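You operate a simulated robot arm through the tools that you are given. There is no shell and no other tool. Be economical: measure what you need, move in short steps, check, and stop when the job is done.

You run a simulated robot arm. Do the job below in one go: nothing can be reset, and whatever is moved stays where it is left.

Task
Steam the roll in the round dish on low and put it away in the top clear drawer.
Fine: one press of the yellow button; switch off before lifting the glass lid; lid on the black mat; shut the drawer; leave the dial set. Where these are worked on the way, their far stop is far enough and under half their travel is too little: top clear drawer.
Where things are to end (x, y in the base frame): roll within 0.03 m of [0.55, -0.2].

Only the result counts: the job must be done as asked and must still hold three seconds after the hand-in. Knocking over, shifting, dropping, spilling or breaking anything else fails it. A push-on lid holds only when it is set on centred and level and pressed home; a screw cap is set on level and turned clockwise until tight.

Robot
A 6-joint arm with a two-finger parallel gripper, fixed in place. Base frame: the origin is at the foot of the arm, x ahead of it, y to its left, z up; the work surface is at about z = 0.8. Lengths are in m, angles in rad, forces in N, time in s.
With the tool pointing down near the work surface it reaches from about 0.26 to 0.68 m from the base axis. Its first joint turns from -1.152 to 1.152 rad. Payload 2.9 kg.
The tool frame sits at the grasp point between the pads (the TCP): z along the fingers, y along the line on which they close. The tips reach 0.03 m beyond it. Largest opening 0.11 m; finger width 0.02, thickness 0.01; the body of the gripper, 0.048 by 0.112 m, starts 0.055 m behind the TCP.
Orientation is that of the tool frame in the base frame, as [roll, pitch, yaw] about the fixed x, y, z axes, in that order (R = Rz(yaw) Ry(pitch) Rx(roll)). With the fingers straight down and closing along the base's y, the tool's x points along the base's -x, its y along +y and its z along -z.

Tools
- The arm moves only by the tool drive_tool. Its argument "motion" is a list of rows, each an object of numbers (a shift or turn left out is 0, a gripper value left out holds the last): "rx", "ry", "rz": the turn, a rotation vector about the tool's x, y, z in rad; "dx", "dy", "dz": the shift along the tool's x, y, z in m; "claw": the finger opening in m, from 0 to 0.11. In form: [{"rx": .., "ry": .., "rz": .., "dx": .., "dy": .., "dz": .., "claw": ..}, ...]. A call has 1 to 10 rows; each row shifts and turns the commanded pose from where the row before left it, along the tool's axes as they then stand. Rows are played at 5 a second. More than 0.05 m and 0.15 rad between two rows, or a gripper value outside its range, and nothing of the call is played. Where a pose cannot be reached the arm comes as near as it can. A force on the tool above 40 N (or 10 N above the force at the start of the call, whichever is more), or a blocked arm, ends the call early, and 0.2 s more pass. Each finger travels about 0.108 m/s and halts on what it meets, pressing with about 23 N; the grip force reading is that of the motor and also rises with nothing between the fingers. The clock runs only during rows and for 0.2 s after the last one: add rows that do not move to give the fingers time. The reply holds the time, the measured pose of the TCP, the force on the tool along the base axes, the opening and the grip force, in the units named above and with some noise, with the torque about the TCP (base axes, N m) and any sound that the robot's microphone picked up.
- Cameras (640 x 400 px; columns grow to the right, rows downward): "scene" is fixed at [0.0594, 0.4184, 1.3882]; the picture's right is [-0.91, -0.42, 0.00], its down [-0.22, 0.48, -0.85] and it looks along [0.36, -0.77, -0.53] (base axes); focal length 359 px, centre (320, 200). "wrist" rides on the gripper at [0.072, 0.017, -0.103] in the tool frame; the picture's right is [-0.23, 0.97, 0.00], its down [-0.76, -0.18, -0.62] and it looks along [-0.61, -0.14, 0.78] (tool axes); focal length 222 px, centre (320, 200). There is no depth. A picture from a camera that has moved, and an enlarged one, comes with that camera's place and axes in the base frame and with its lens.
- camera(camera): a new picture of that camera. The clock stands still meanwhile.
- enlarge(camera, box): a new picture of the part [left, top, right, bottom] of that camera's present view, enlarged. The clock stands still meanwhile.
- job_done(): hands the job in; it is judged then, once.

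Work in short steps. Places have to be worked out from the pictures, the camera data and where the tool is seen: move nearer, look again, correct. Check each grasp and each placing, and mend what went wrong. You have 120 turns and 76 pictures in all, those below and enlarged ones among them. Open the gripper and draw the arm clear of the work before you hand the job in, unless the task says otherwise; then end with one line.

The tools are called after "Call:" by a JSON object that holds its "method" and its "body". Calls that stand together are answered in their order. drive_tool: Moves the arm, as the interface text tells. Its arguments: {"type":"object","properties":{"motion":{"type":"array"}},"required":["motion"]} The other tools are called the same way: camera (camera) takes a picture; enlarge (camera, box) takes an enlarged picture of a part of a camera's view; job_done () hands the job in.

At the start:

```text
time: 0.0
tcp_pos: [0.3536, -0.1873, 1.1606]
tool_rot: [-3.141, 0.0, -3.141]
wrist_force: [1.1, 0.5, -0.6]
ft_torque: [0.02, 0.01, -0.01]
grip_width: 0.1101
gripper_force: 0.1
```

scene: 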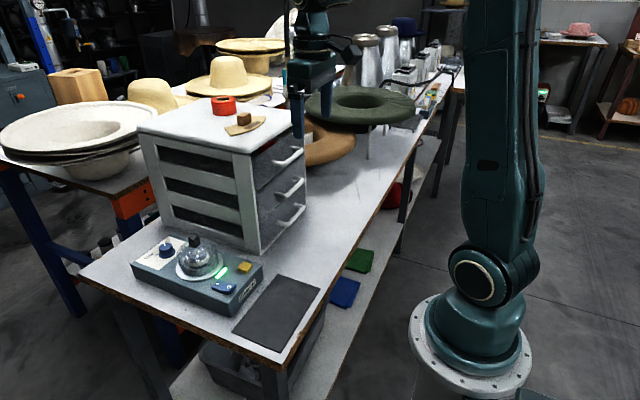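
wrist: 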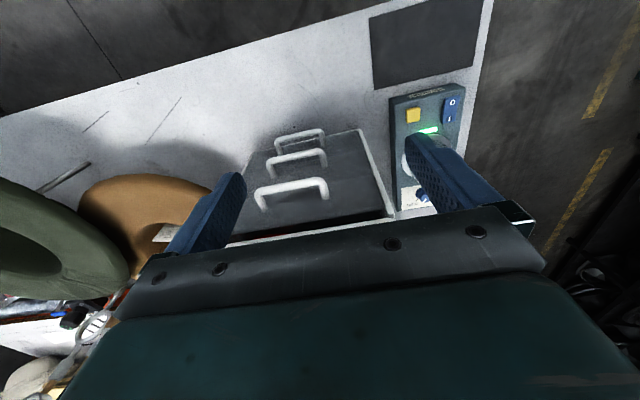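

I start by enlarging the steamer unit and the cabinet in the scene view to read the controls.

Call:
{"method": "enlarge", "body": {"camera": "scene", "box": [120, 210, 330, 340]}}

Call:
{"method": "enlarge", "body": {"camera": "scene", "box": [130, 80, 330, 260]}}

Call:
{"method": "enlarge", "body": {"camera": "wrist", "box": [360, 60, 520, 220]}}

```text
3.05 times, centred on (225, 275) of scene
camera zoom: at [0.0594, 0.4184, 1.3882], right [-0.91, -0.42, 0.0], down [-0.22, 0.48, -0.85], along [0.36, -0.77, -0.53], focal length 1093 px, centre (610, -29)
```

zoom: 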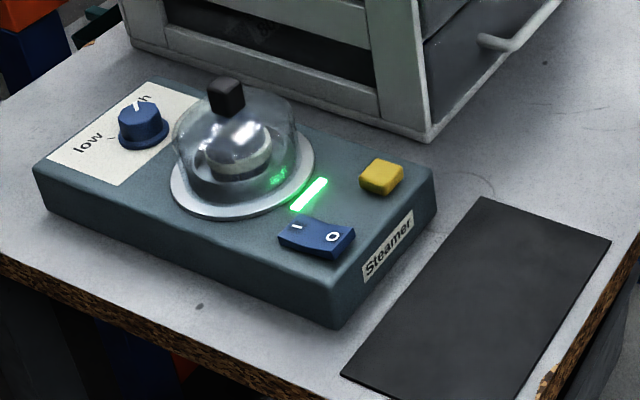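

```text
2.22 times, centred on (230, 170) of scene
camera zoom: at [0.0594, 0.4184, 1.3882], right [-0.91, -0.42, 0.0], down [-0.22, 0.48, -0.85], along [0.36, -0.77, -0.53], focal length 797 px, centre (520, 267)
```

zoom: 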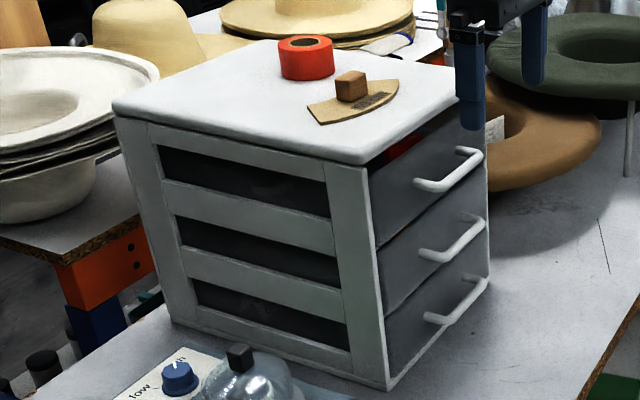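

```text
2.50 times, centred on (440, 140) of wrist
camera zoom: at [0.2813, -0.1713, 1.2653], right [0.23, 0.97, 0.0], down [0.76, -0.18, 0.62], along [0.61, -0.14, -0.78], focal length 555 px, centre (20, 350)
```

zoom: 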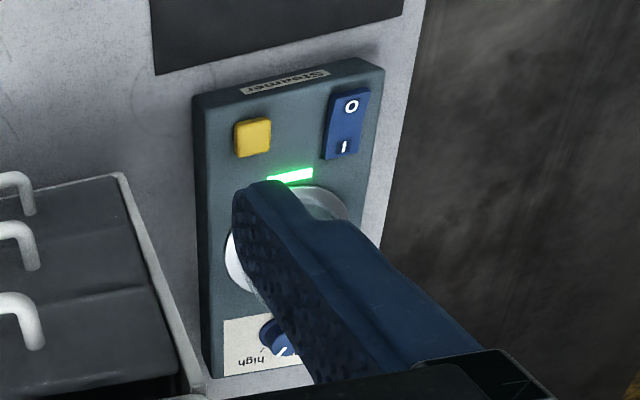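

The cabinet front faces the robot, with the steamer on its left at about y≈0. The black mat spans roughly x 0.30–0.41, y −0.10–0.08. I move over in front of the steamer for a closer look.

Call:
{"method": "drive_tool", "body": {"motion": [{"dy": 0.045, "dz": 0.01}, {"dy": 0.045, "dz": 0.01}, {"dy": 0.045, "dz": 0.01}, {"dy": 0.045, "dz": 0.01}, {"dy": 0.04, "dz": 0.01}, {}]}}

Call:
{"method": "camera", "body": {"camera": "wrist"}}

```text
time: 1.4
tcp_pos: [0.3553, 0.0328, 1.1123]
tool_rot: [-3.141, 0.0, 3.141]
wrist_force: [-0.1, -0.2, 0.5]
ft_torque: [0.04, 0.01, 0.02]
grip_width: 0.1102
gripper_force: 0.0
```

```text
70 pictures are left
camera wrist: at [0.2832, 0.0494, 1.2157], right [0.23, 0.97, 0.0], down [0.76, -0.18, 0.62], along [0.61, -0.14, -0.78], focal length 222 px, centre (320, 200)
```

wrist: 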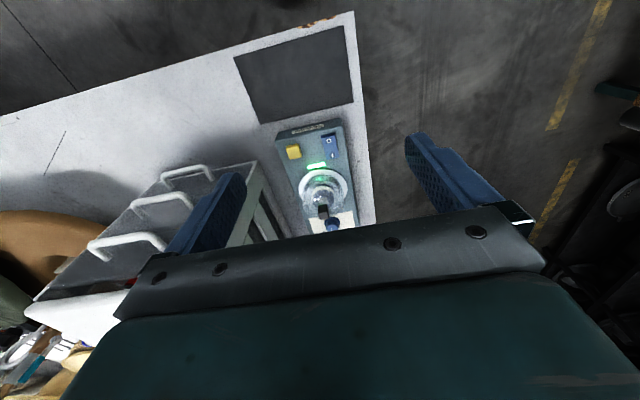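

Call:
{"method": "enlarge", "body": {"camera": "wrist", "box": [260, 110, 380, 240]}}

Call:
{"method": "enlarge", "body": {"camera": "scene", "box": [160, 230, 270, 300]}}

```text
3.08 times, centred on (320, 175) of wrist
camera zoom: at [0.2832, 0.0494, 1.2157], right [0.23, 0.97, 0.0], down [0.76, -0.18, 0.62], along [0.61, -0.14, -0.78], focal length 684 px, centre (320, 277)
```

zoom: 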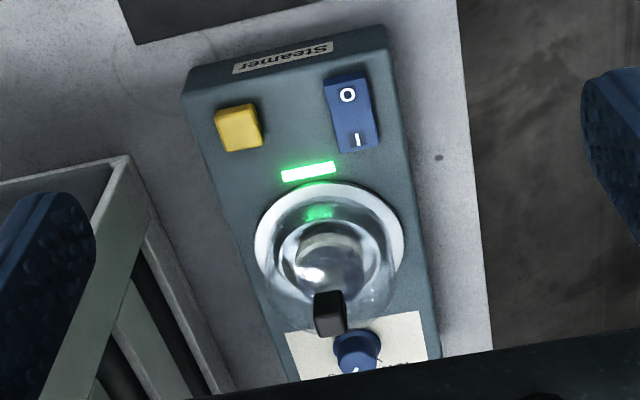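

```text
5.71 times, centred on (215, 265) of scene
camera zoom: at [0.0593, 0.4184, 1.3882], right [-0.91, -0.42, 0.0], down [-0.22, 0.48, -0.85], along [0.36, -0.77, -0.53], focal length 2049 px, centre (920, -171)
```

zoom: 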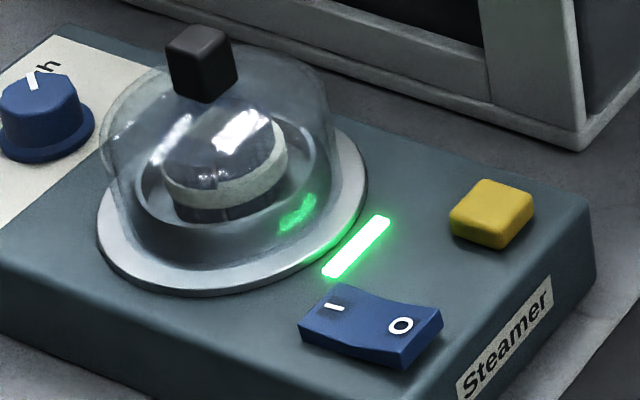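

The roll is already in the dish under the lid, and the lamp is lit (rocker appears at I). I move forward for a clear view of the dial.

Call:
{"method": "drive_tool", "body": {"motion": [{"dx": -0.045, "dy": -0.005}, {"dx": -0.045, "dy": -0.005}, {"dx": -0.045, "dy": -0.005}, {"dx": -0.02}, {}]}}

Call:
{"method": "camera", "body": {"camera": "wrist"}}

Call:
{"method": "enlarge", "body": {"camera": "wrist", "box": [260, 80, 380, 210]}}

```text
time: 2.6
tcp_pos: [0.5089, 0.0191, 1.1117]
tool_rot: [3.14, 0.001, 3.14]
wrist_force: [-0.1, 0.2, -0.2]
ft_torque: [-0.03, 0.04, 0.01]
grip_width: 0.11
gripper_force: 0.1
```

```text
67 pictures are left
camera wrist: at [0.4366, 0.0346, 1.2147], right [0.23, 0.97, 0.0], down [0.76, -0.18, 0.62], along [0.61, -0.14, -0.78], focal length 222 px, centre (320, 200)
```

wrist: 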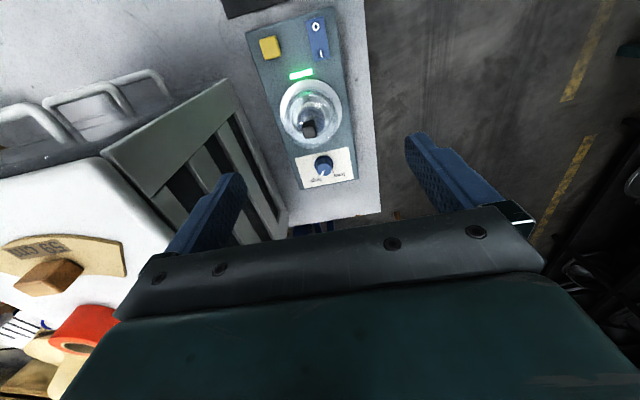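

```text
3.08 times, centred on (320, 145) of wrist
camera zoom: at [0.4366, 0.0346, 1.2147], right [0.23, 0.97, 0.0], down [0.76, -0.18, 0.62], along [0.61, -0.14, -0.78], focal length 684 px, centre (320, 369)
```

zoom: 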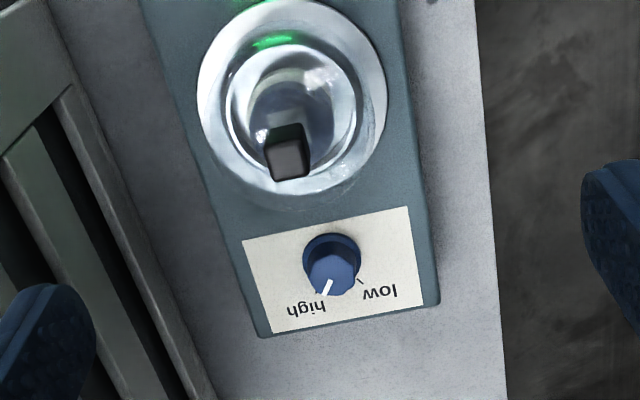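

Triangulated so far: dial top at about (0.631, 0.000, 0.881) and lid knob top at (0.543, −0.003, 0.934). The button is near (0.436, −0.025) and the rocker near (0.443, 0.034). I go nearer to the dial to measure the pointer and tick angles.

Call:
{"method": "drive_tool", "body": {"motion": [{"dx": -0.045, "dy": -0.01, "dz": 0.03}, {"dx": -0.045, "dy": -0.009, "dz": 0.03}, {"dz": 0.03}, {}]}}

Call:
{"method": "enlarge", "body": {"camera": "wrist", "box": [240, 70, 400, 200]}}

```text
refused: row 1 steps farther than a row can; nothing moved
```

```text
3.08 times, centred on (320, 135) of wrist
camera zoom: at [0.4366, 0.0346, 1.2147], right [0.23, 0.97, 0.0], down [0.76, -0.18, 0.62], along [0.61, -0.14, -0.78], focal length 684 px, centre (320, 400)
```

zoom: 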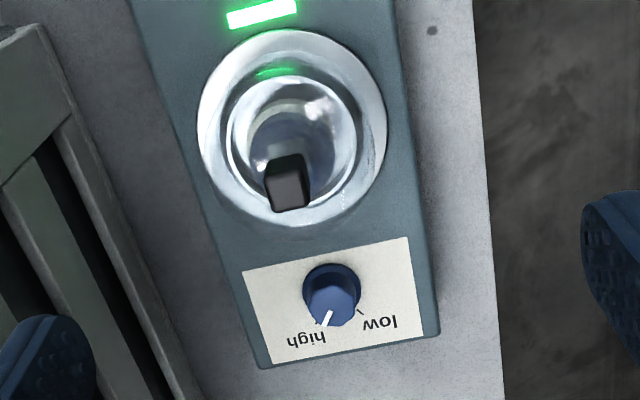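

The combined step was too long for one row, so I split it.

Call:
{"method": "drive_tool", "body": {"motion": [{"dx": -0.03, "dy": -0.01, "dz": 0.03}, {"dx": -0.03, "dy": -0.009, "dz": 0.03}, {"dx": -0.03, "dz": 0.03}, {"dz": 0.02}, {}]}}

Call:
{"method": "enlarge", "body": {"camera": "wrist", "box": [240, 40, 400, 170]}}

```text
time: 3.8
tcp_pos: [0.5972, -0.0014, 0.9996]
tool_rot: [3.14, 0.002, 3.141]
wrist_force: [0.4, -0.6, 0.4]
ft_torque: [0.0, -0.01, 0.03]
grip_width: 0.1101
gripper_force: 0.1
```

```text
3.08 times, centred on (320, 105) of wrist
camera zoom: at [0.525, 0.0145, 1.1035], right [0.23, 0.97, 0.0], down [0.76, -0.18, 0.62], along [0.61, -0.14, -0.78], focal length 684 px, centre (320, 492)
```

zoom: 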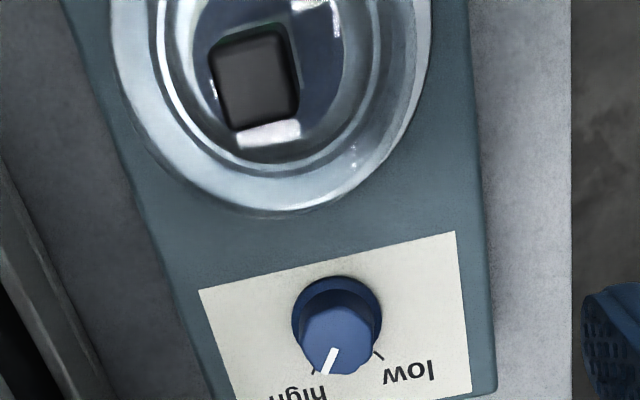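

The dial centre is at about (0.634, −0.003). The pointer is at about −36° (high tick −34°) and the low tick at +33° from +x. That needs a turn of about 68° counter-clockwise seen from above, so I position over it and lower with the fingers partly closed.

Call:
{"method": "drive_tool", "body": {"motion": [{"dx": -0.037, "dy": -0.0015, "claw": 0.06}, {"dz": 0.03}, {"dz": 0.03}, {"dz": 0.03}, {"dz": 0.011}, {}]}}

Call:
{"method": "enlarge", "body": {"camera": "wrist", "box": [200, 90, 440, 260]}}

Call:
{"method": "enlarge", "body": {"camera": "scene", "box": [120, 200, 260, 300]}}

```text
time: 5.2
tcp_pos: [0.6364, -0.0037, 0.8994]
tool_rot: [-3.141, 0.0, -3.141]
wrist_force: [-0.2, 0.5, 0.6]
ft_torque: [0.01, 0.02, 0.0]
grip_width: 0.0601
gripper_force: 0.0
```

```text
2.35 times, centred on (320, 175) of wrist
camera zoom: at [0.5634, 0.013, 1.0039], right [0.23, 0.97, 0.0], down [0.76, -0.18, 0.62], along [0.61, -0.14, -0.78], focal length 523 px, centre (320, 259)
```

zoom: 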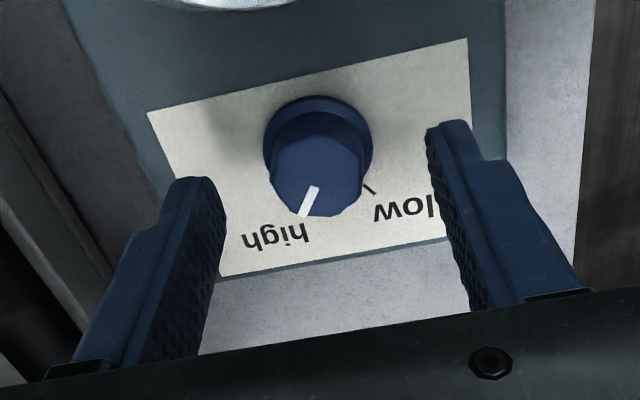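

```text
4.00 times, centred on (190, 250) of scene
camera zoom: at [0.0594, 0.4184, 1.3882], right [-0.91, -0.42, 0.0], down [-0.22, 0.48, -0.85], along [0.36, -0.77, -0.53], focal length 1434 px, centre (840, 0)
```

zoom: 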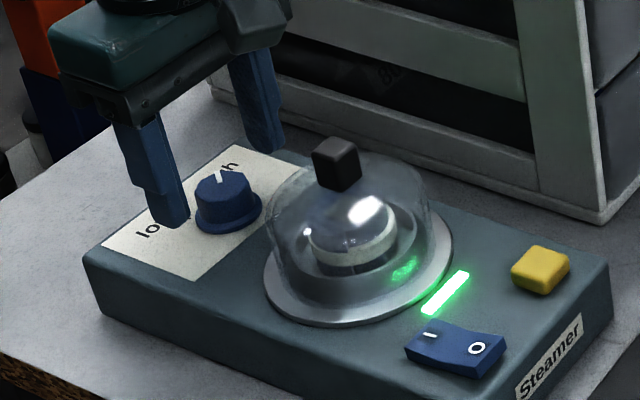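

The knob sits between the tips, about 5 mm nearer the base than the TCP. I correct that, go 4 mm lower and close.

Call:
{"method": "drive_tool", "body": {"motion": [{"dx": 0.0055, "dy": 0.0005, "dz": 0.004}, {"claw": 0.04}, {"claw": 0.0}, {}, {}]}}

Call:
{"method": "enlarge", "body": {"camera": "wrist", "box": [200, 90, 440, 260]}}

```text
time: 6.4
tcp_pos: [0.6302, -0.0051, 0.8954]
tool_rot: [3.141, -0.001, 3.136]
wrist_force: [0.0, -20.2, -2.1]
ft_torque: [-0.63, -0.24, -0.24]
grip_width: 0.0269
gripper_force: 44.8
```

```text
2.35 times, centred on (320, 175) of wrist
camera zoom: at [0.5579, 0.0121, 0.9999], right [0.23, 0.97, 0.0], down [0.76, -0.18, 0.62], along [0.61, -0.15, -0.78], focal length 523 px, centre (320, 259)
```

zoom: 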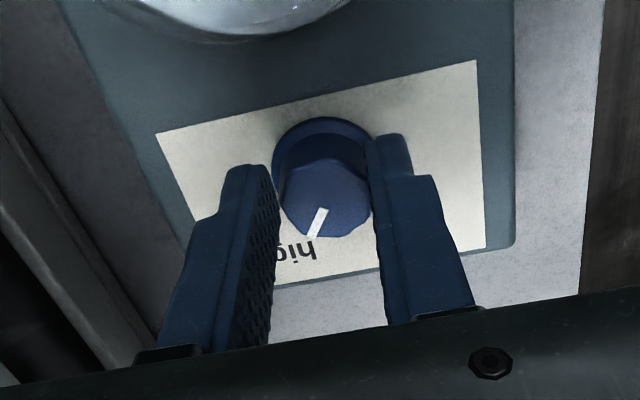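

The grip is on (27 mm) but with a −20 N side load, meaning the knob sits slightly more to −y. I shift 2.5 mm that way.

Call:
{"method": "drive_tool", "body": {"motion": [{"dy": -0.0025}, {}]}}

```text
time: 7.0
tcp_pos: [0.6297, -0.0048, 0.8966]
tool_rot: [3.141, -0.001, -3.141]
wrist_force: [-4.0, -11.1, -3.7]
ft_torque: [-0.33, -0.32, -0.09]
grip_width: 0.0267
gripper_force: 45.0
```

Call:
{"method": "drive_tool", "body": {"motion": [{"dy": -0.002}, {}, {"rz": -0.1}, {"rz": -0.1}, {"rz": -0.1}, {}]}}

Call:
{"method": "enlarge", "body": {"camera": "wrist", "box": [200, 90, 440, 260]}}

```text
time: 8.4
tcp_pos: [0.6298, -0.0078, 0.8963]
tool_rot: [-3.141, -0.002, -2.842]
wrist_force: [-4.2, -3.4, -5.7]
ft_torque: [-0.07, 0.33, 0.01]
grip_width: 0.0268
gripper_force: 45.3
```

```text
2.35 times, centred on (320, 175) of wrist
camera zoom: at [0.5565, -0.0135, 1.0], right [-0.07, 1.0, 0.0], down [0.78, 0.06, 0.62], along [0.62, 0.04, -0.78], focal length 523 px, centre (320, 259)
```

zoom: 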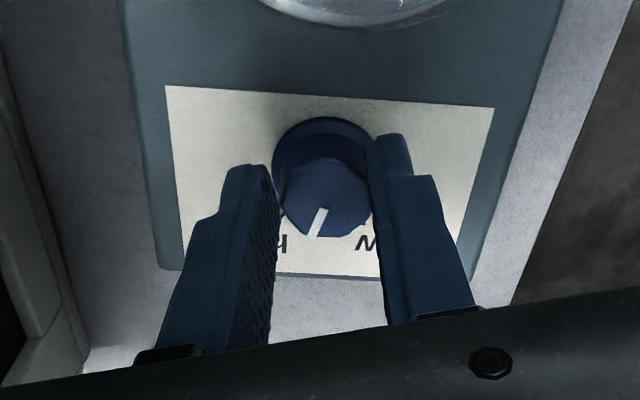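

The knob turns with the gripper. I continue about 0.85 rad more and check.

Call:
{"method": "drive_tool", "body": {"motion": [{"rz": -0.12}, {"rz": -0.12}, {"rz": -0.12}, {"rz": -0.12}, {"rz": -0.12}, {"rz": -0.12}, {"rz": -0.12}, {}]}}

Call:
{"method": "enlarge", "body": {"camera": "wrist", "box": [200, 90, 440, 260]}}

Call:
{"method": "enlarge", "body": {"camera": "scene", "box": [120, 200, 260, 300]}}

```text
time: 9.4
tcp_pos: [0.633, -0.0117, 0.8959]
tool_rot: [-3.136, 0.003, -2.409]
wrist_force: [5.0, -3.4, -5.2]
ft_torque: [-0.13, -0.23, -0.02]
grip_width: 0.0269
gripper_force: 44.9
stopped in row 4: the force on the tool passed its limit at 42 N (the readings are from after the stop); the commanded pose is now the measured one
```

```text
2.35 times, centred on (320, 175) of wrist
camera zoom: at [0.5662, -0.0476, 0.9996], right [-0.48, 0.88, -0.01], down [0.68, 0.38, 0.63], along [0.55, 0.3, -0.78], focal length 523 px, centre (320, 259)
```

zoom: 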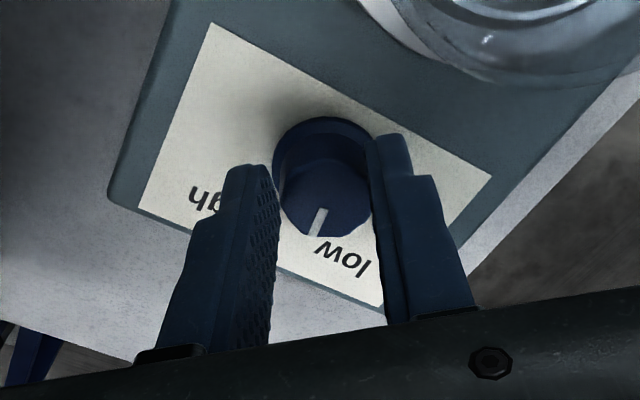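

```text
4.00 times, centred on (190, 250) of scene
camera zoom: at [0.0595, 0.4183, 1.3882], right [-0.91, -0.42, 0.0], down [-0.23, 0.48, -0.85], along [0.36, -0.77, -0.53], focal length 1434 px, centre (840, 0)
```

zoom: 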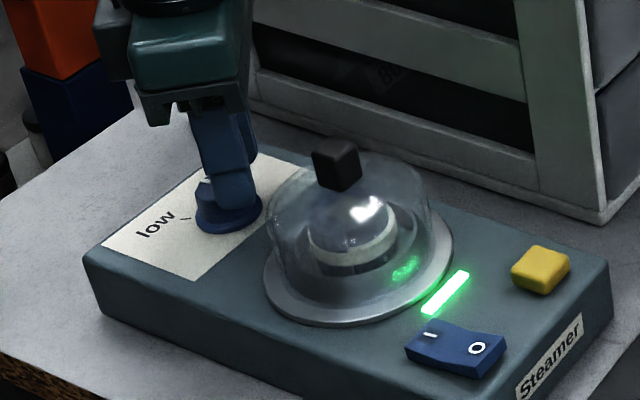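

The turn stopped at +0.73 rad on side force because the TCP has drifted off the knob axis. I release, look and recentre.

Call:
{"method": "drive_tool", "body": {"motion": [{"claw": 0.05}, {}, {}]}}

Call:
{"method": "enlarge", "body": {"camera": "wrist", "box": [200, 90, 440, 260]}}

```text
time: 10.2
tcp_pos: [0.6313, -0.0104, 0.8966]
tool_rot: [-3.134, 0.003, -2.407]
wrist_force: [0.5, 1.1, -0.3]
ft_torque: [0.03, 0.01, -0.01]
grip_width: 0.0503
gripper_force: 0.1
```

```text
2.35 times, centred on (320, 175) of wrist
camera zoom: at [0.5659, -0.0472, 1.0001], right [-0.48, 0.87, -0.01], down [0.68, 0.38, 0.63], along [0.55, 0.3, -0.78], focal length 523 px, centre (320, 259)
```

zoom: 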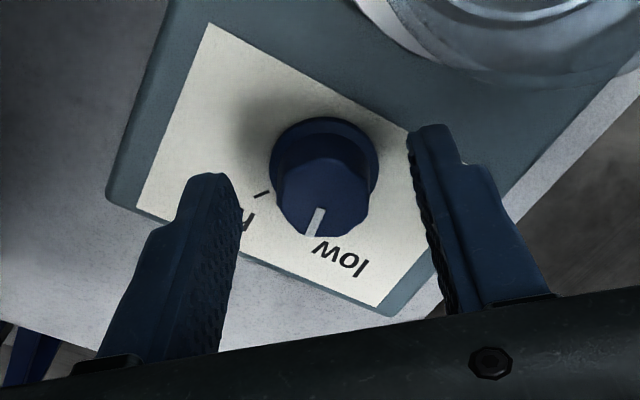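

The knob now looks centred between the fingers and needs roughly 25° more. I re-grip here and check the side load.

Call:
{"method": "drive_tool", "body": {"motion": [{"claw": 0.035}, {"claw": 0.0}, {}, {}]}}

```text
time: 11.2
tcp_pos: [0.6315, -0.0117, 0.8964]
tool_rot: [-3.134, 0.005, -2.41]
wrist_force: [6.5, -5.9, -3.1]
ft_torque: [-0.11, -0.3, -0.08]
grip_width: 0.0268
gripper_force: 44.8
```

Call:
{"method": "drive_tool", "body": {"motion": [{"dy": -0.0015}, {"rz": -0.08}, {"rz": -0.08}, {"rz": -0.08}, {"rz": -0.08}, {}]}}

Call:
{"method": "enlarge", "body": {"camera": "wrist", "box": [200, 90, 440, 260]}}

```text
time: 12.6
tcp_pos: [0.6337, -0.0138, 0.897]
tool_rot: [-3.129, 0.004, -2.09]
wrist_force: [22.2, -16.4, -7.3]
ft_torque: [-0.61, -0.49, -0.27]
grip_width: 0.0264
gripper_force: 45.1
```

```text
2.35 times, centred on (320, 175) of wrist
camera zoom: at [0.5826, -0.0683, 1.0001], right [-0.73, 0.68, -0.01], down [0.52, 0.58, 0.63], along [0.43, 0.45, -0.78], focal length 523 px, centre (320, 259)
```

zoom: 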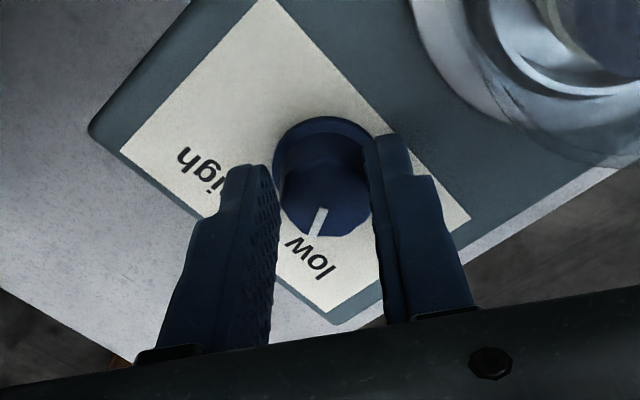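

Call:
{"method": "drive_tool", "body": {"motion": [{"dy": -0.002}, {"dy": -0.001, "rz": -0.06}, {"rz": -0.06}, {}]}}

Call:
{"method": "enlarge", "body": {"camera": "scene", "box": [120, 200, 260, 300]}}

```text
time: 13.6
tcp_pos: [0.6353, -0.0146, 0.8965]
tool_rot: [-3.132, 0.002, -1.966]
wrist_force: [14.7, -13.6, -3.4]
ft_torque: [-0.45, -0.34, -0.24]
grip_width: 0.0263
gripper_force: 44.6
```

```text
4.00 times, centred on (190, 250) of scene
camera zoom: at [0.0598, 0.418, 1.3883], right [-0.91, -0.42, 0.0], down [-0.23, 0.48, -0.85], along [0.36, -0.77, -0.53], focal length 1434 px, centre (840, 0)
```

zoom: 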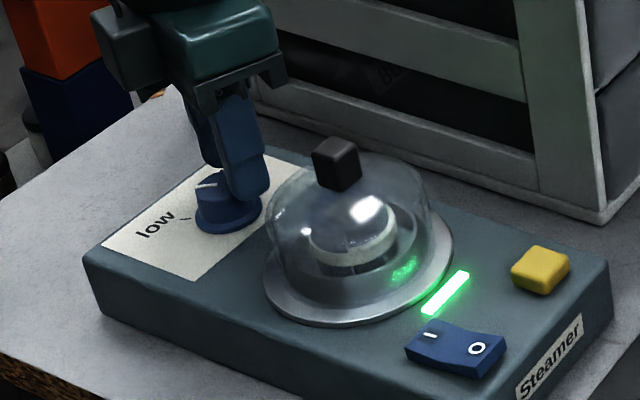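

The pointer now appears aligned with the low tick. I release and rise a little to verify from the wrist camera.

Call:
{"method": "drive_tool", "body": {"motion": [{"claw": 0.05}, {}, {"dz": -0.03}, {"dz": -0.03}, {"dz": -0.03}, {}]}}

Call:
{"method": "enlarge", "body": {"camera": "wrist", "box": [240, 70, 400, 200]}}

Call:
{"method": "enlarge", "body": {"camera": "scene", "box": [130, 220, 200, 280]}}

```text
time: 15.0
tcp_pos: [0.6362, -0.0132, 0.988]
tool_rot: [-3.134, 0.0, -1.968]
wrist_force: [0.2, 0.8, -0.3]
ft_torque: [-0.02, -0.06, 0.01]
grip_width: 0.05
gripper_force: 0.0
```

```text
3.08 times, centred on (320, 135) of wrist
camera zoom: at [0.5906, -0.0741, 1.0917], right [-0.81, 0.59, -0.01], down [0.45, 0.64, 0.62], along [0.37, 0.5, -0.78], focal length 684 px, centre (320, 400)
```

zoom: 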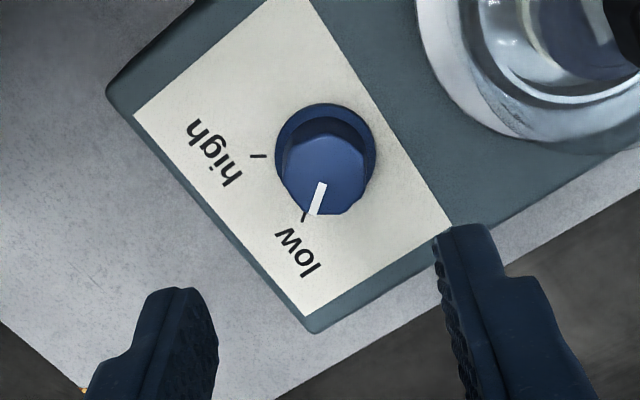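

```text
6.67 times, centred on (165, 250) of scene
camera zoom: at [0.0594, 0.4184, 1.3882], right [-0.91, -0.42, 0.0], down [-0.22, 0.48, -0.85], along [0.36, -0.77, -0.53], focal length 2391 px, centre (1353, -133)
```

zoom: 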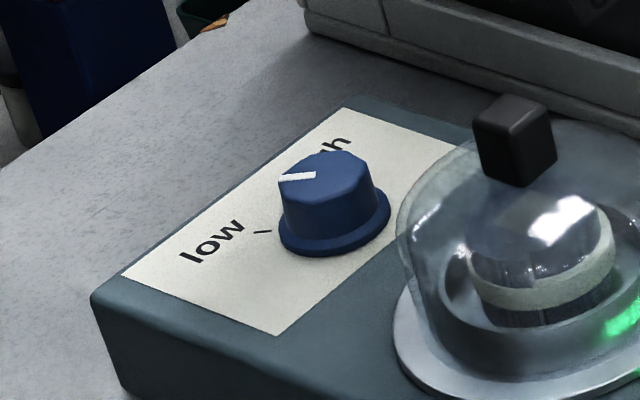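

From two views the pointer is at about 31–42° against the low tick's 33°. I turn the wrist back to yaw 0 and check once more from a different azimuth.

Call:
{"method": "drive_tool", "body": {"motion": [{"rz": 0.147, "dz": -0.01}, {"rz": 0.147, "dz": -0.01}, {"rz": 0.147}, {"rz": 0.147}, {"rz": 0.147}, {"rz": 0.147}, {"rz": 0.147}, {"rz": 0.144}, {}]}}

Call:
{"method": "enlarge", "body": {"camera": "wrist", "box": [270, 80, 370, 160]}}

```text
time: 17.0
tcp_pos: [0.6356, -0.0134, 1.0069]
tool_rot: [3.142, 0.007, 3.141]
wrist_force: [-0.6, -0.9, 0.0]
ft_torque: [-0.03, -0.01, 0.03]
grip_width: 0.05
gripper_force: 0.0
```

```text
5.00 times, centred on (320, 120) of wrist
camera zoom: at [0.5615, 0.0038, 1.1103], right [0.23, 0.97, 0.0], down [0.76, -0.18, 0.63], along [0.61, -0.14, -0.78], focal length 1111 px, centre (320, 600)
```

zoom: 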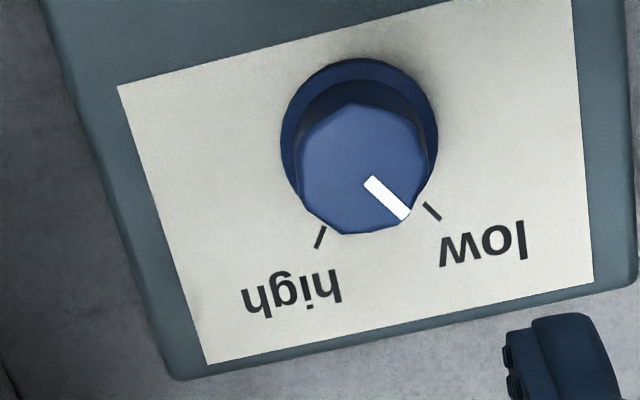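

The pointer is parallel with the low tick, so the dial is set to low. The side forces suggest my estimates sit about 8 mm short in x and 1 cm high, so I allow for that. Next I close the fingers and move above the yellow button, staying clear of the lid.

Call:
{"method": "drive_tool", "body": {"motion": [{"dx": 0.045, "claw": 0.0}, {"dx": 0.045}, {"dx": 0.045}, {"dx": 0.045}, {"dx": 0.013, "dy": -0.014}, {"dz": 0.035}, {"dz": 0.035}, {}]}}

Call:
{"method": "enlarge", "body": {"camera": "wrist", "box": [200, 90, 440, 260]}}

Call:
{"method": "enlarge", "body": {"camera": "scene", "box": [170, 200, 310, 300]}}

```text
time: 18.8
tcp_pos: [0.4423, -0.0307, 0.9371]
tool_rot: [-3.14, 0.007, -3.139]
wrist_force: [0.9, 0.0, -0.2]
ft_torque: [-0.01, 0.02, 0.01]
grip_width: 0.0
gripper_force: 23.1
```

```text
2.35 times, centred on (320, 175) of wrist
camera zoom: at [0.3688, -0.0129, 1.0399], right [0.23, 0.97, 0.0], down [0.76, -0.17, 0.63], along [0.61, -0.14, -0.78], focal length 523 px, centre (320, 259)
```

zoom: 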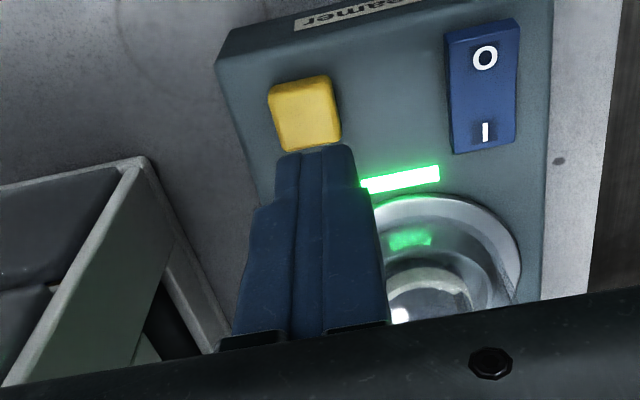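

```text
4.00 times, centred on (240, 250) of scene
camera zoom: at [0.0594, 0.4184, 1.3882], right [-0.91, -0.42, 0.0], down [-0.22, 0.48, -0.85], along [0.36, -0.77, -0.53], focal length 1434 px, centre (640, 0)
```

zoom: 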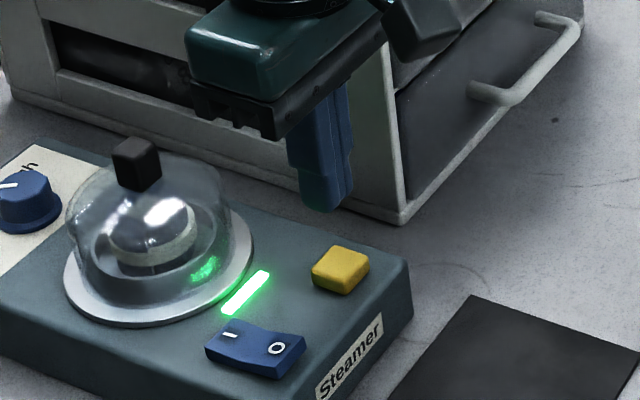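

The tip is almost over the button, which I judge to be at (0.442, −0.036) with its top near z 0.866. I shift −5 mm in y and descend to just above it.

Call:
{"method": "drive_tool", "body": {"motion": [{"dy": -0.005}, {"dz": 0.02}, {"dz": 0.01}, {}]}}

Call:
{"method": "enlarge", "body": {"camera": "scene", "box": [200, 230, 290, 300]}}

Call:
{"method": "enlarge", "body": {"camera": "wrist", "box": [240, 90, 400, 190]}}

```text
time: 19.8
tcp_pos: [0.4409, -0.0328, 0.9049]
tool_rot: [-3.14, 0.007, -3.14]
wrist_force: [-1.2, -0.6, 0.2]
ft_torque: [0.01, 0.02, 0.02]
grip_width: 0.0
gripper_force: 23.4
```

```text
5.71 times, centred on (245, 265) of scene
camera zoom: at [0.0594, 0.4184, 1.3882], right [-0.91, -0.42, 0.0], down [-0.22, 0.48, -0.85], along [0.36, -0.77, -0.53], focal length 2049 px, centre (749, -171)
```

zoom: 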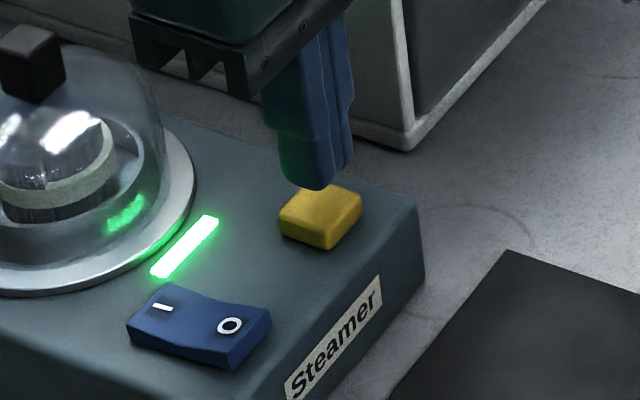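

```text
4.00 times, centred on (320, 140) of wrist
camera zoom: at [0.369, -0.0168, 1.0093], right [0.23, 0.97, 0.0], down [0.76, -0.17, 0.63], along [0.61, -0.14, -0.78], focal length 888 px, centre (320, 440)
```

zoom: 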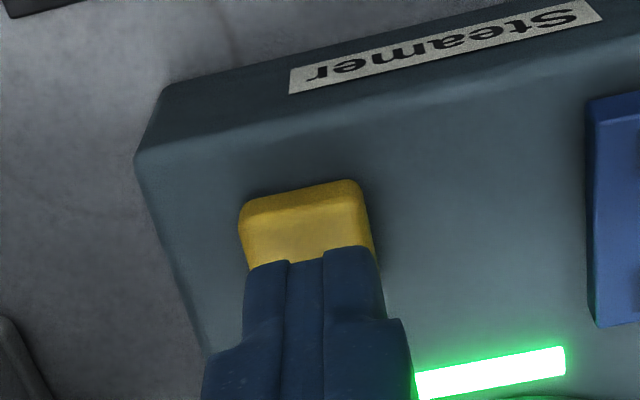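

The tip is just above the button, a few millimetres toward +x. I shift back 5 mm and descend in small steps until contact and a click.

Call:
{"method": "drive_tool", "body": {"motion": [{"dx": 0.005}, {"dz": 0.005}, {"dz": 0.003}, {"dz": 0.003}, {}]}}

```text
time: 21.0
tcp_pos: [0.4376, -0.0331, 0.8937]
tool_rot: [-3.141, 0.007, -3.141]
wrist_force: [0.1, 0.5, 0.0]
ft_torque: [-0.01, 0.0, 0.01]
grip_width: 0.0
gripper_force: 23.7
```

Call:
{"method": "drive_tool", "body": {"motion": [{"dz": 0.003}, {"dz": 0.002}, {"dz": 0.002}, {}]}}

Call:
{"method": "enlarge", "body": {"camera": "scene", "box": [200, 230, 290, 300]}}

```text
time: 22.0
tcp_pos: [0.4371, -0.0331, 0.8866]
tool_rot: [-3.139, 0.006, 3.141]
wrist_force: [0.5, -0.2, 0.3]
ft_torque: [0.0, 0.01, 0.03]
grip_width: 0.0002
gripper_force: 23.1
```

```text
5.71 times, centred on (245, 265) of scene
camera zoom: at [0.0594, 0.4184, 1.3882], right [-0.91, -0.42, 0.0], down [-0.22, 0.48, -0.85], along [0.36, -0.77, -0.53], focal length 2049 px, centre (749, -171)
```

zoom: 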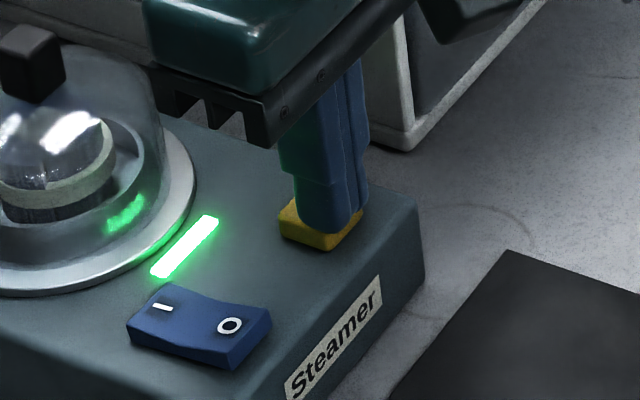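

No contact yet at tip z 0.857, so the button is lower and a bit farther. I shift by (+6, −6) mm and keep descending in small steps.

Call:
{"method": "drive_tool", "body": {"motion": [{"dz": -0.004}, {"dx": -0.006, "dy": -0.006}, {"dz": 0.004}, {"dz": 0.002}, {"dz": 0.002}, {}]}}

Call:
{"method": "enlarge", "body": {"camera": "scene", "box": [200, 230, 290, 300]}}

```text
time: 23.4
tcp_pos: [0.4421, -0.0408, 0.8831]
tool_rot: [-3.138, 0.007, -3.14]
wrist_force: [-1.2, -0.2, 1.8]
ft_torque: [-0.04, 0.06, -0.03]
grip_width: 0.0
gripper_force: 23.4
heard: click
```

```text
5.71 times, centred on (245, 265) of scene
camera zoom: at [0.0593, 0.4184, 1.3882], right [-0.91, -0.42, 0.0], down [-0.22, 0.48, -0.85], along [0.36, -0.77, -0.53], focal length 2049 px, centre (749, -171)
```

zoom: 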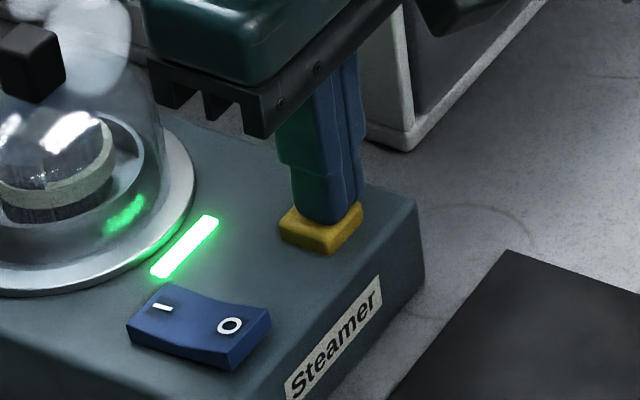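

A click was heard and steam is rising, so the single press registered. I lift straight up off the button and watch the steaming.

Call:
{"method": "drive_tool", "body": {"motion": [{"dz": -0.02}, {"dz": -0.04}, {"dz": -0.04}, {}]}}

Call:
{"method": "enlarge", "body": {"camera": "scene", "box": [120, 200, 290, 310]}}

```text
time: 24.4
tcp_pos: [0.4442, -0.0399, 0.9841]
tool_rot: [-3.139, 0.006, -3.14]
wrist_force: [-0.2, -0.8, 0.1]
ft_torque: [0.01, -0.02, -0.03]
grip_width: 0.0
gripper_force: 23.0
```

```text
3.64 times, centred on (205, 255) of scene
camera zoom: at [0.0593, 0.4184, 1.3882], right [-0.91, -0.42, 0.0], down [-0.22, 0.48, -0.85], along [0.36, -0.77, -0.53], focal length 1304 px, centre (738, 0)
```

zoom: 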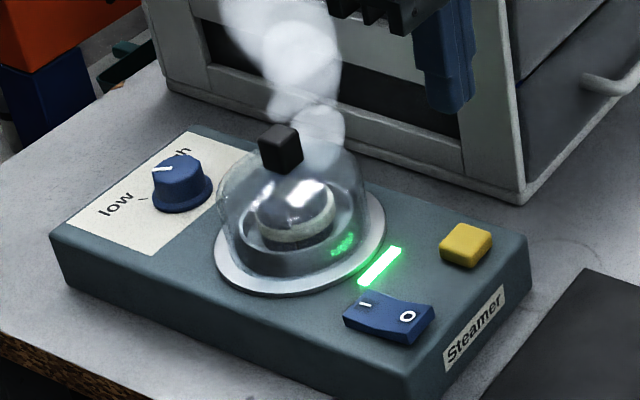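

Steam is coming out. I wait for the cycle to finish while moving above the O end of the rocker (≈ (0.438, 0.028)).

Call:
{"method": "drive_tool", "body": {"motion": [{"dy": 0.04, "dx": 0.004}, {"dy": 0.028, "dx": 0.002}, {"dz": 0.035}, {"dz": 0.035}, {}, {}, {}, {}]}}

Call:
{"method": "enlarge", "body": {"camera": "scene", "box": [150, 190, 290, 310]}}

Call:
{"method": "enlarge", "body": {"camera": "wrist", "box": [200, 90, 440, 260]}}

```text
time: 26.2
tcp_pos: [0.4393, 0.0288, 0.9124]
tool_rot: [-3.14, 0.008, -3.138]
wrist_force: [-0.6, -0.7, -0.1]
ft_torque: [-0.01, -0.01, 0.02]
grip_width: 0.0002
gripper_force: 22.2
```

```text
3.33 times, centred on (220, 250) of scene
camera zoom: at [0.0594, 0.4184, 1.3882], right [-0.91, -0.42, 0.0], down [-0.22, 0.48, -0.85], along [0.36, -0.77, -0.53], focal length 1195 px, centre (653, 33)
```

zoom: 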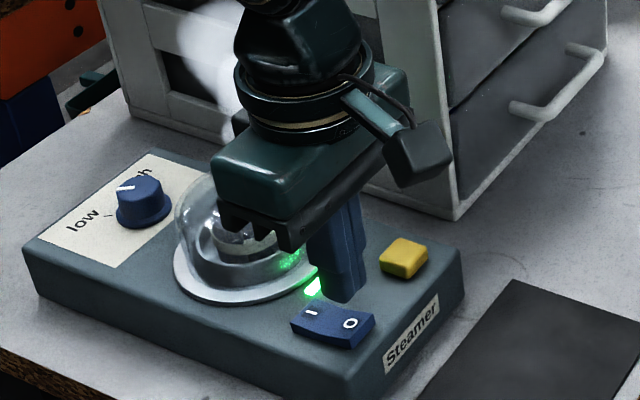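

```text
2.35 times, centred on (320, 175) of wrist
camera zoom: at [0.365, 0.0455, 1.0168], right [0.23, 0.97, 0.0], down [0.76, -0.17, 0.63], along [0.61, -0.14, -0.78], focal length 523 px, centre (320, 259)
```

zoom: 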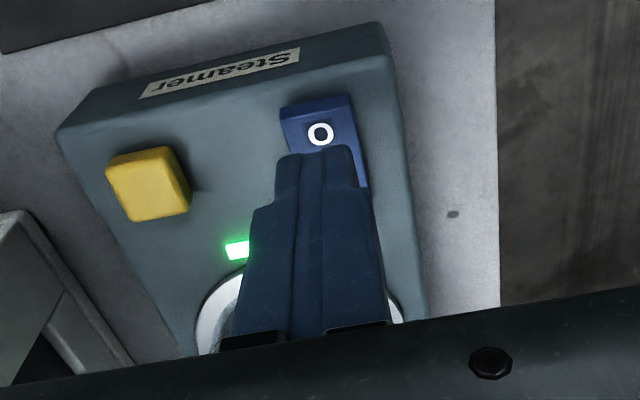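

Alignment over the O end is good. Steam is still on, so I wait and listen.

Call:
{"method": "drive_tool", "body": {"motion": [{}, {}, {}, {}, {}, {}, {}, {}, {}, {}]}}

Call:
{"method": "drive_tool", "body": {"motion": [{}, {}, {}, {}, {}, {}, {}, {}, {}, {}]}}

Call:
{"method": "camera", "body": {"camera": "scene"}}

```text
time: 28.4
tcp_pos: [0.4379, 0.0295, 0.9136]
tool_rot: [-3.14, 0.006, -3.139]
wrist_force: [-0.9, -0.6, 0.2]
ft_torque: [-0.02, 0.0, 0.02]
grip_width: 0.0001
gripper_force: 23.4
```

```text
time: 30.6
tcp_pos: [0.4393, 0.0293, 0.9138]
tool_rot: [-3.139, 0.006, -3.141]
wrist_force: [-0.4, 0.2, -0.5]
ft_torque: [-0.01, 0.01, -0.01]
grip_width: 0.0
gripper_force: 23.3
```

```text
42 pictures are left
```

scene: 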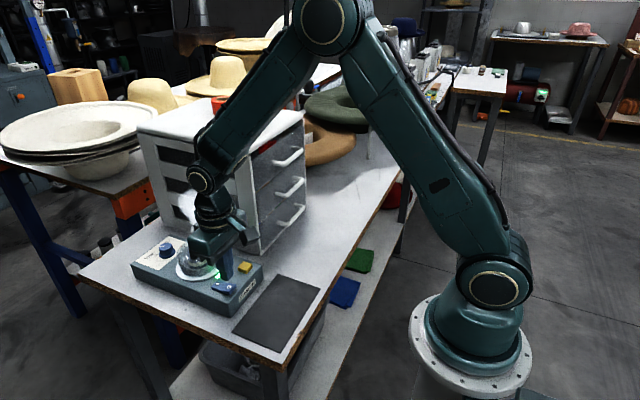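

Still steaming; I wait longer for a sound.

Call:
{"method": "drive_tool", "body": {"motion": [{}, {}, {}, {}, {}, {}, {}, {}, {}, {}]}}

Call:
{"method": "drive_tool", "body": {"motion": [{}, {}, {}, {}, {}, {}, {}, {}, {}, {}]}}

Call:
{"method": "drive_tool", "body": {"motion": [{}, {}, {}, {}, {}, {}, {}, {}, {}, {}]}}

Call:
{"method": "enlarge", "body": {"camera": "scene", "box": [150, 190, 290, 310]}}

```text
time: 32.8
tcp_pos: [0.4384, 0.0282, 0.9124]
tool_rot: [-3.14, 0.005, -3.14]
wrist_force: [0.5, 1.0, -1.1]
ft_torque: [0.02, -0.02, 0.01]
grip_width: 0.0
gripper_force: 23.6
```

```text
time: 35.0
tcp_pos: [0.4389, 0.0288, 0.9141]
tool_rot: [-3.14, 0.005, -3.139]
wrist_force: [0.4, -0.6, -0.7]
ft_torque: [0.03, 0.01, -0.03]
grip_width: 0.0
gripper_force: 22.7
```

```text
time: 37.2
tcp_pos: [0.437, 0.0295, 0.9133]
tool_rot: [-3.14, 0.008, -3.14]
wrist_force: [0.2, 0.2, 0.7]
ft_torque: [0.02, -0.02, -0.01]
grip_width: 0.0
gripper_force: 23.7
```

```text
3.33 times, centred on (220, 250) of scene
camera zoom: at [0.0594, 0.4184, 1.3882], right [-0.91, -0.42, 0.0], down [-0.22, 0.48, -0.85], along [0.36, -0.77, -0.53], focal length 1195 px, centre (653, 33)
```

zoom: 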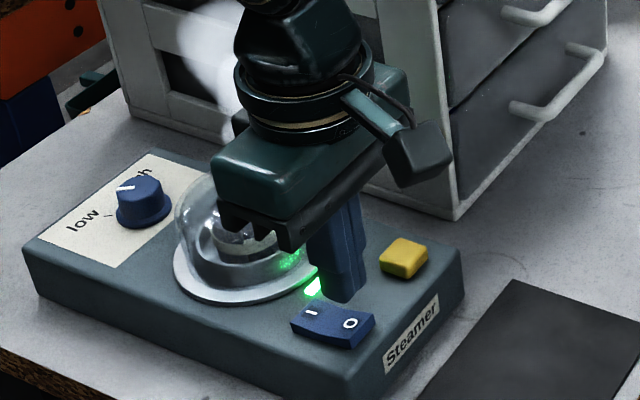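

It is still steaming with no signal, so I use the time to inspect the top drawer. I rise first, then move across in front of it with the fingers open.

Call:
{"method": "drive_tool", "body": {"motion": [{"dz": -0.048, "claw": 0.04}, {"dz": -0.048}, {"dz": -0.048}, {"dz": -0.048}, {"dz": -0.03, "dx": 0.03}, {"dy": -0.048}, {"dy": -0.048}, {"dy": -0.048}, {"dy": -0.048}, {"dy": -0.048}]}}

Call:
{"method": "drive_tool", "body": {"motion": [{"dx": 0.03, "dy": -0.03}, {"rz": 0.15}, {"rz": 0.15}, {"rz": 0.15}, {"rz": 0.15}, {"rz": 0.15}, {"rz": 0.15}, {"rz": 0.15}, {"rz": 0.15}, {"rz": 0.15}]}}

Call:
{"method": "camera", "body": {"camera": "wrist"}}

Call:
{"method": "enlarge", "body": {"camera": "scene", "box": [130, 80, 330, 260]}}

```text
time: 39.4
tcp_pos: [0.4044, -0.2113, 1.1355]
tool_rot: [-3.141, 0.006, -3.139]
wrist_force: [-0.1, -1.4, 0.6]
ft_torque: [0.01, 0.02, 0.0]
grip_width: 0.04
gripper_force: 0.0
```

```text
time: 41.6
tcp_pos: [0.3761, -0.2412, 1.1355]
tool_rot: [3.134, 0.003, 1.791]
wrist_force: [0.2, -0.9, 0.1]
ft_torque: [0.0, -0.01, 0.02]
grip_width: 0.0401
gripper_force: 0.0
```

```text
40 pictures are left
camera wrist: at [0.3759, -0.1665, 1.2391], right [1.0, -0.01, 0.01], down [-0.01, -0.78, 0.63], along [0.0, -0.63, -0.78], focal length 222 px, centre (320, 200)
```

wrist: 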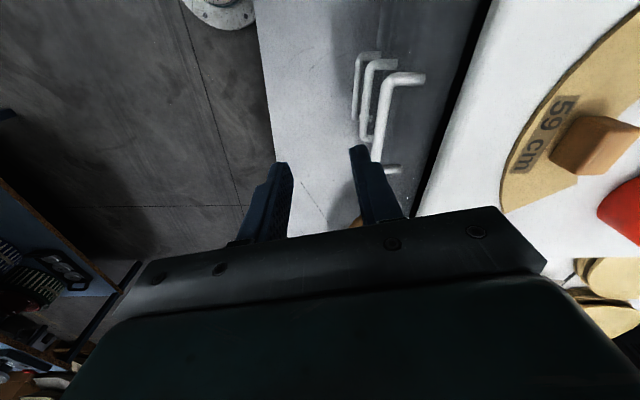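

```text
2.22 times, centred on (230, 170) of scene
camera zoom: at [0.0594, 0.4184, 1.3882], right [-0.91, -0.42, 0.0], down [-0.22, 0.48, -0.85], along [0.36, -0.77, -0.53], focal length 797 px, centre (520, 267)
```

zoom: 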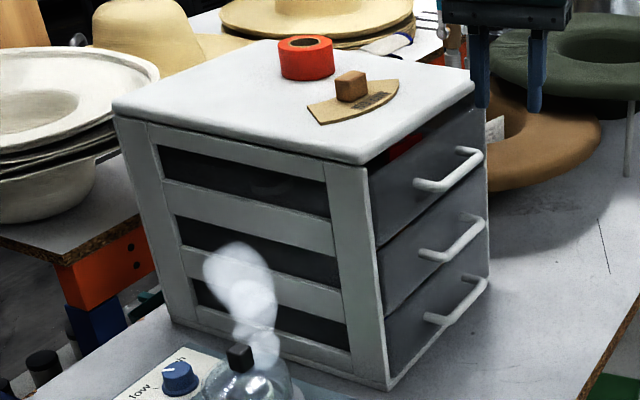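

The handle bar runs along y from about −0.20 to −0.275, at x≈0.433 and z≈1.035. I finish the 90° turn and move above it, keeping the tips higher than the bar.

Call:
{"method": "drive_tool", "body": {"motion": [{"rz": 0.11}, {"rz": 0.11}, {"dy": 0.03}, {"dy": 0.027}, {"dz": 0.03}, {}]}}

Call:
{"method": "enlarge", "body": {"camera": "wrist", "box": [200, 60, 440, 260]}}

Call:
{"method": "enlarge", "body": {"camera": "scene", "box": [220, 90, 330, 180]}}

```text
time: 43.0
tcp_pos: [0.4345, -0.2415, 1.1052]
tool_rot: [3.135, 0.001, 1.575]
wrist_force: [0.6, 0.1, 1.0]
ft_torque: [-0.01, -0.01, -0.04]
grip_width: 0.0402
gripper_force: 0.1
```

```text
2.00 times, centred on (320, 160) of wrist
camera zoom: at [0.4502, -0.1688, 1.2094], right [0.97, -0.22, 0.01], down [-0.18, -0.76, 0.62], along [-0.13, -0.61, -0.78], focal length 444 px, centre (320, 280)
```

zoom: 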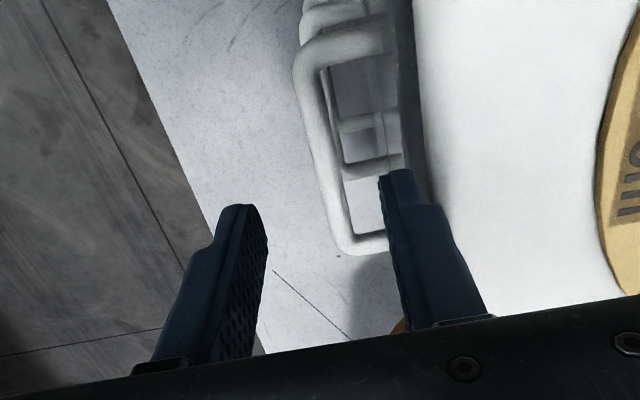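

```text
4.44 times, centred on (275, 135) of scene
camera zoom: at [0.0594, 0.4184, 1.3882], right [-0.91, -0.42, 0.0], down [-0.22, 0.48, -0.85], along [0.36, -0.77, -0.53], focal length 1594 px, centre (520, 489)
```

zoom: 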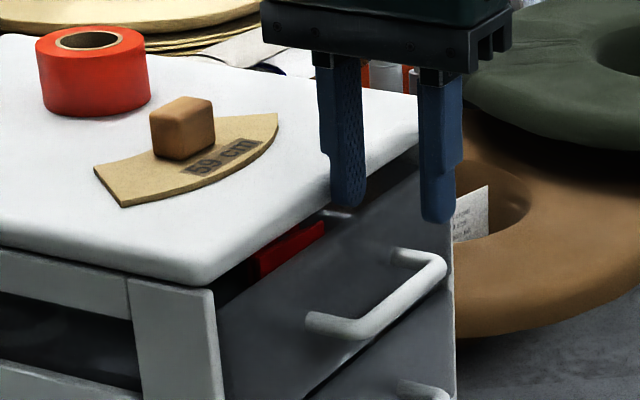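

The bar is at about (0.440, −0.245, 1.018). The cabinet top edge is near x 0.472, z 1.07, so I narrow the opening to 28 mm before lowering to straddle the bar.

Call:
{"method": "drive_tool", "body": {"motion": [{"dy": 0.004, "claw": 0.028}, {"dz": 0.02}, {"dz": 0.02}, {}]}}

Call:
{"method": "enlarge", "body": {"camera": "wrist", "box": [240, 80, 400, 220]}}

Call:
{"method": "enlarge", "body": {"camera": "scene", "box": [220, 90, 330, 180]}}

```text
time: 44.0
tcp_pos: [0.4393, -0.2397, 1.0647]
tool_rot: [3.136, 0.002, 1.575]
wrist_force: [-0.3, 0.2, -0.6]
ft_torque: [0.05, 0.02, 0.0]
grip_width: 0.0282
gripper_force: 0.0
```

```text
2.86 times, centred on (320, 150) of wrist
camera zoom: at [0.455, -0.168, 1.1683], right [0.97, -0.22, 0.01], down [-0.18, -0.76, 0.62], along [-0.13, -0.61, -0.78], focal length 635 px, centre (320, 343)
```

zoom: 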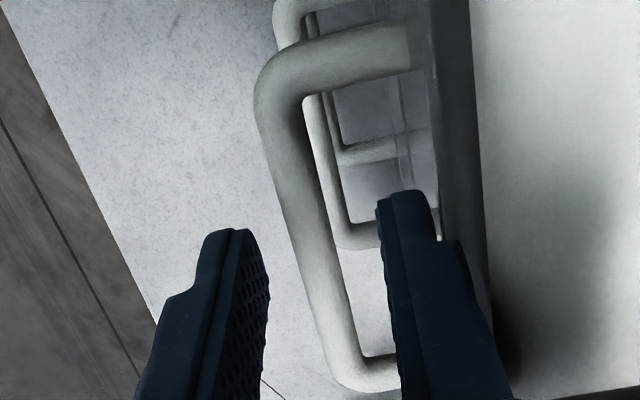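

```text
4.44 times, centred on (275, 135) of scene
camera zoom: at [0.0594, 0.4184, 1.3882], right [-0.91, -0.42, 0.0], down [-0.22, 0.48, -0.85], along [0.36, -0.77, -0.53], focal length 1594 px, centre (520, 489)
```

zoom: 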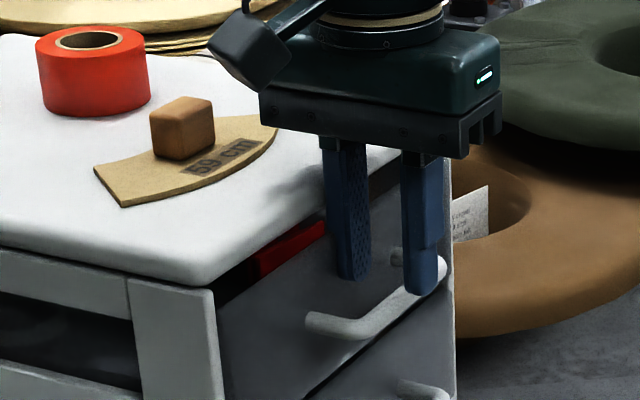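

The fingers straddle the bar cleanly. I lower 30 mm and close.

Call:
{"method": "drive_tool", "body": {"motion": [{"dz": 0.015}, {"dz": 0.015}, {"claw": 0.0}, {}, {}]}}

Call:
{"method": "enlarge", "body": {"camera": "scene", "box": [150, 90, 330, 290]}}

```text
time: 44.5
tcp_pos: [0.4421, -0.2413, 1.0578]
tool_rot: [3.114, 0.013, 1.576]
wrist_force: [-3.6, 0.8, 8.4]
ft_torque: [0.06, -0.06, -0.04]
grip_width: 0.0265
gripper_force: 0.1
stopped in row 2: the force on the tool passed its limit at 56 N (the readings are from after the stop); the commanded pose is now the measured one
```

```text
2.00 times, centred on (240, 190) of scene
camera zoom: at [0.0591, 0.4185, 1.3882], right [-0.91, -0.42, 0.0], down [-0.22, 0.48, -0.85], along [0.36, -0.77, -0.53], focal length 717 px, centre (480, 220)
```

zoom: 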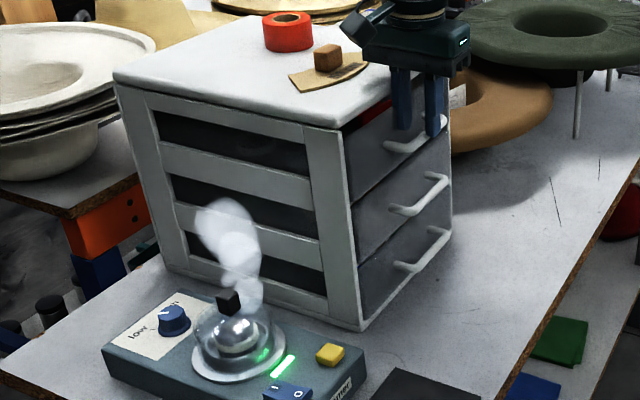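

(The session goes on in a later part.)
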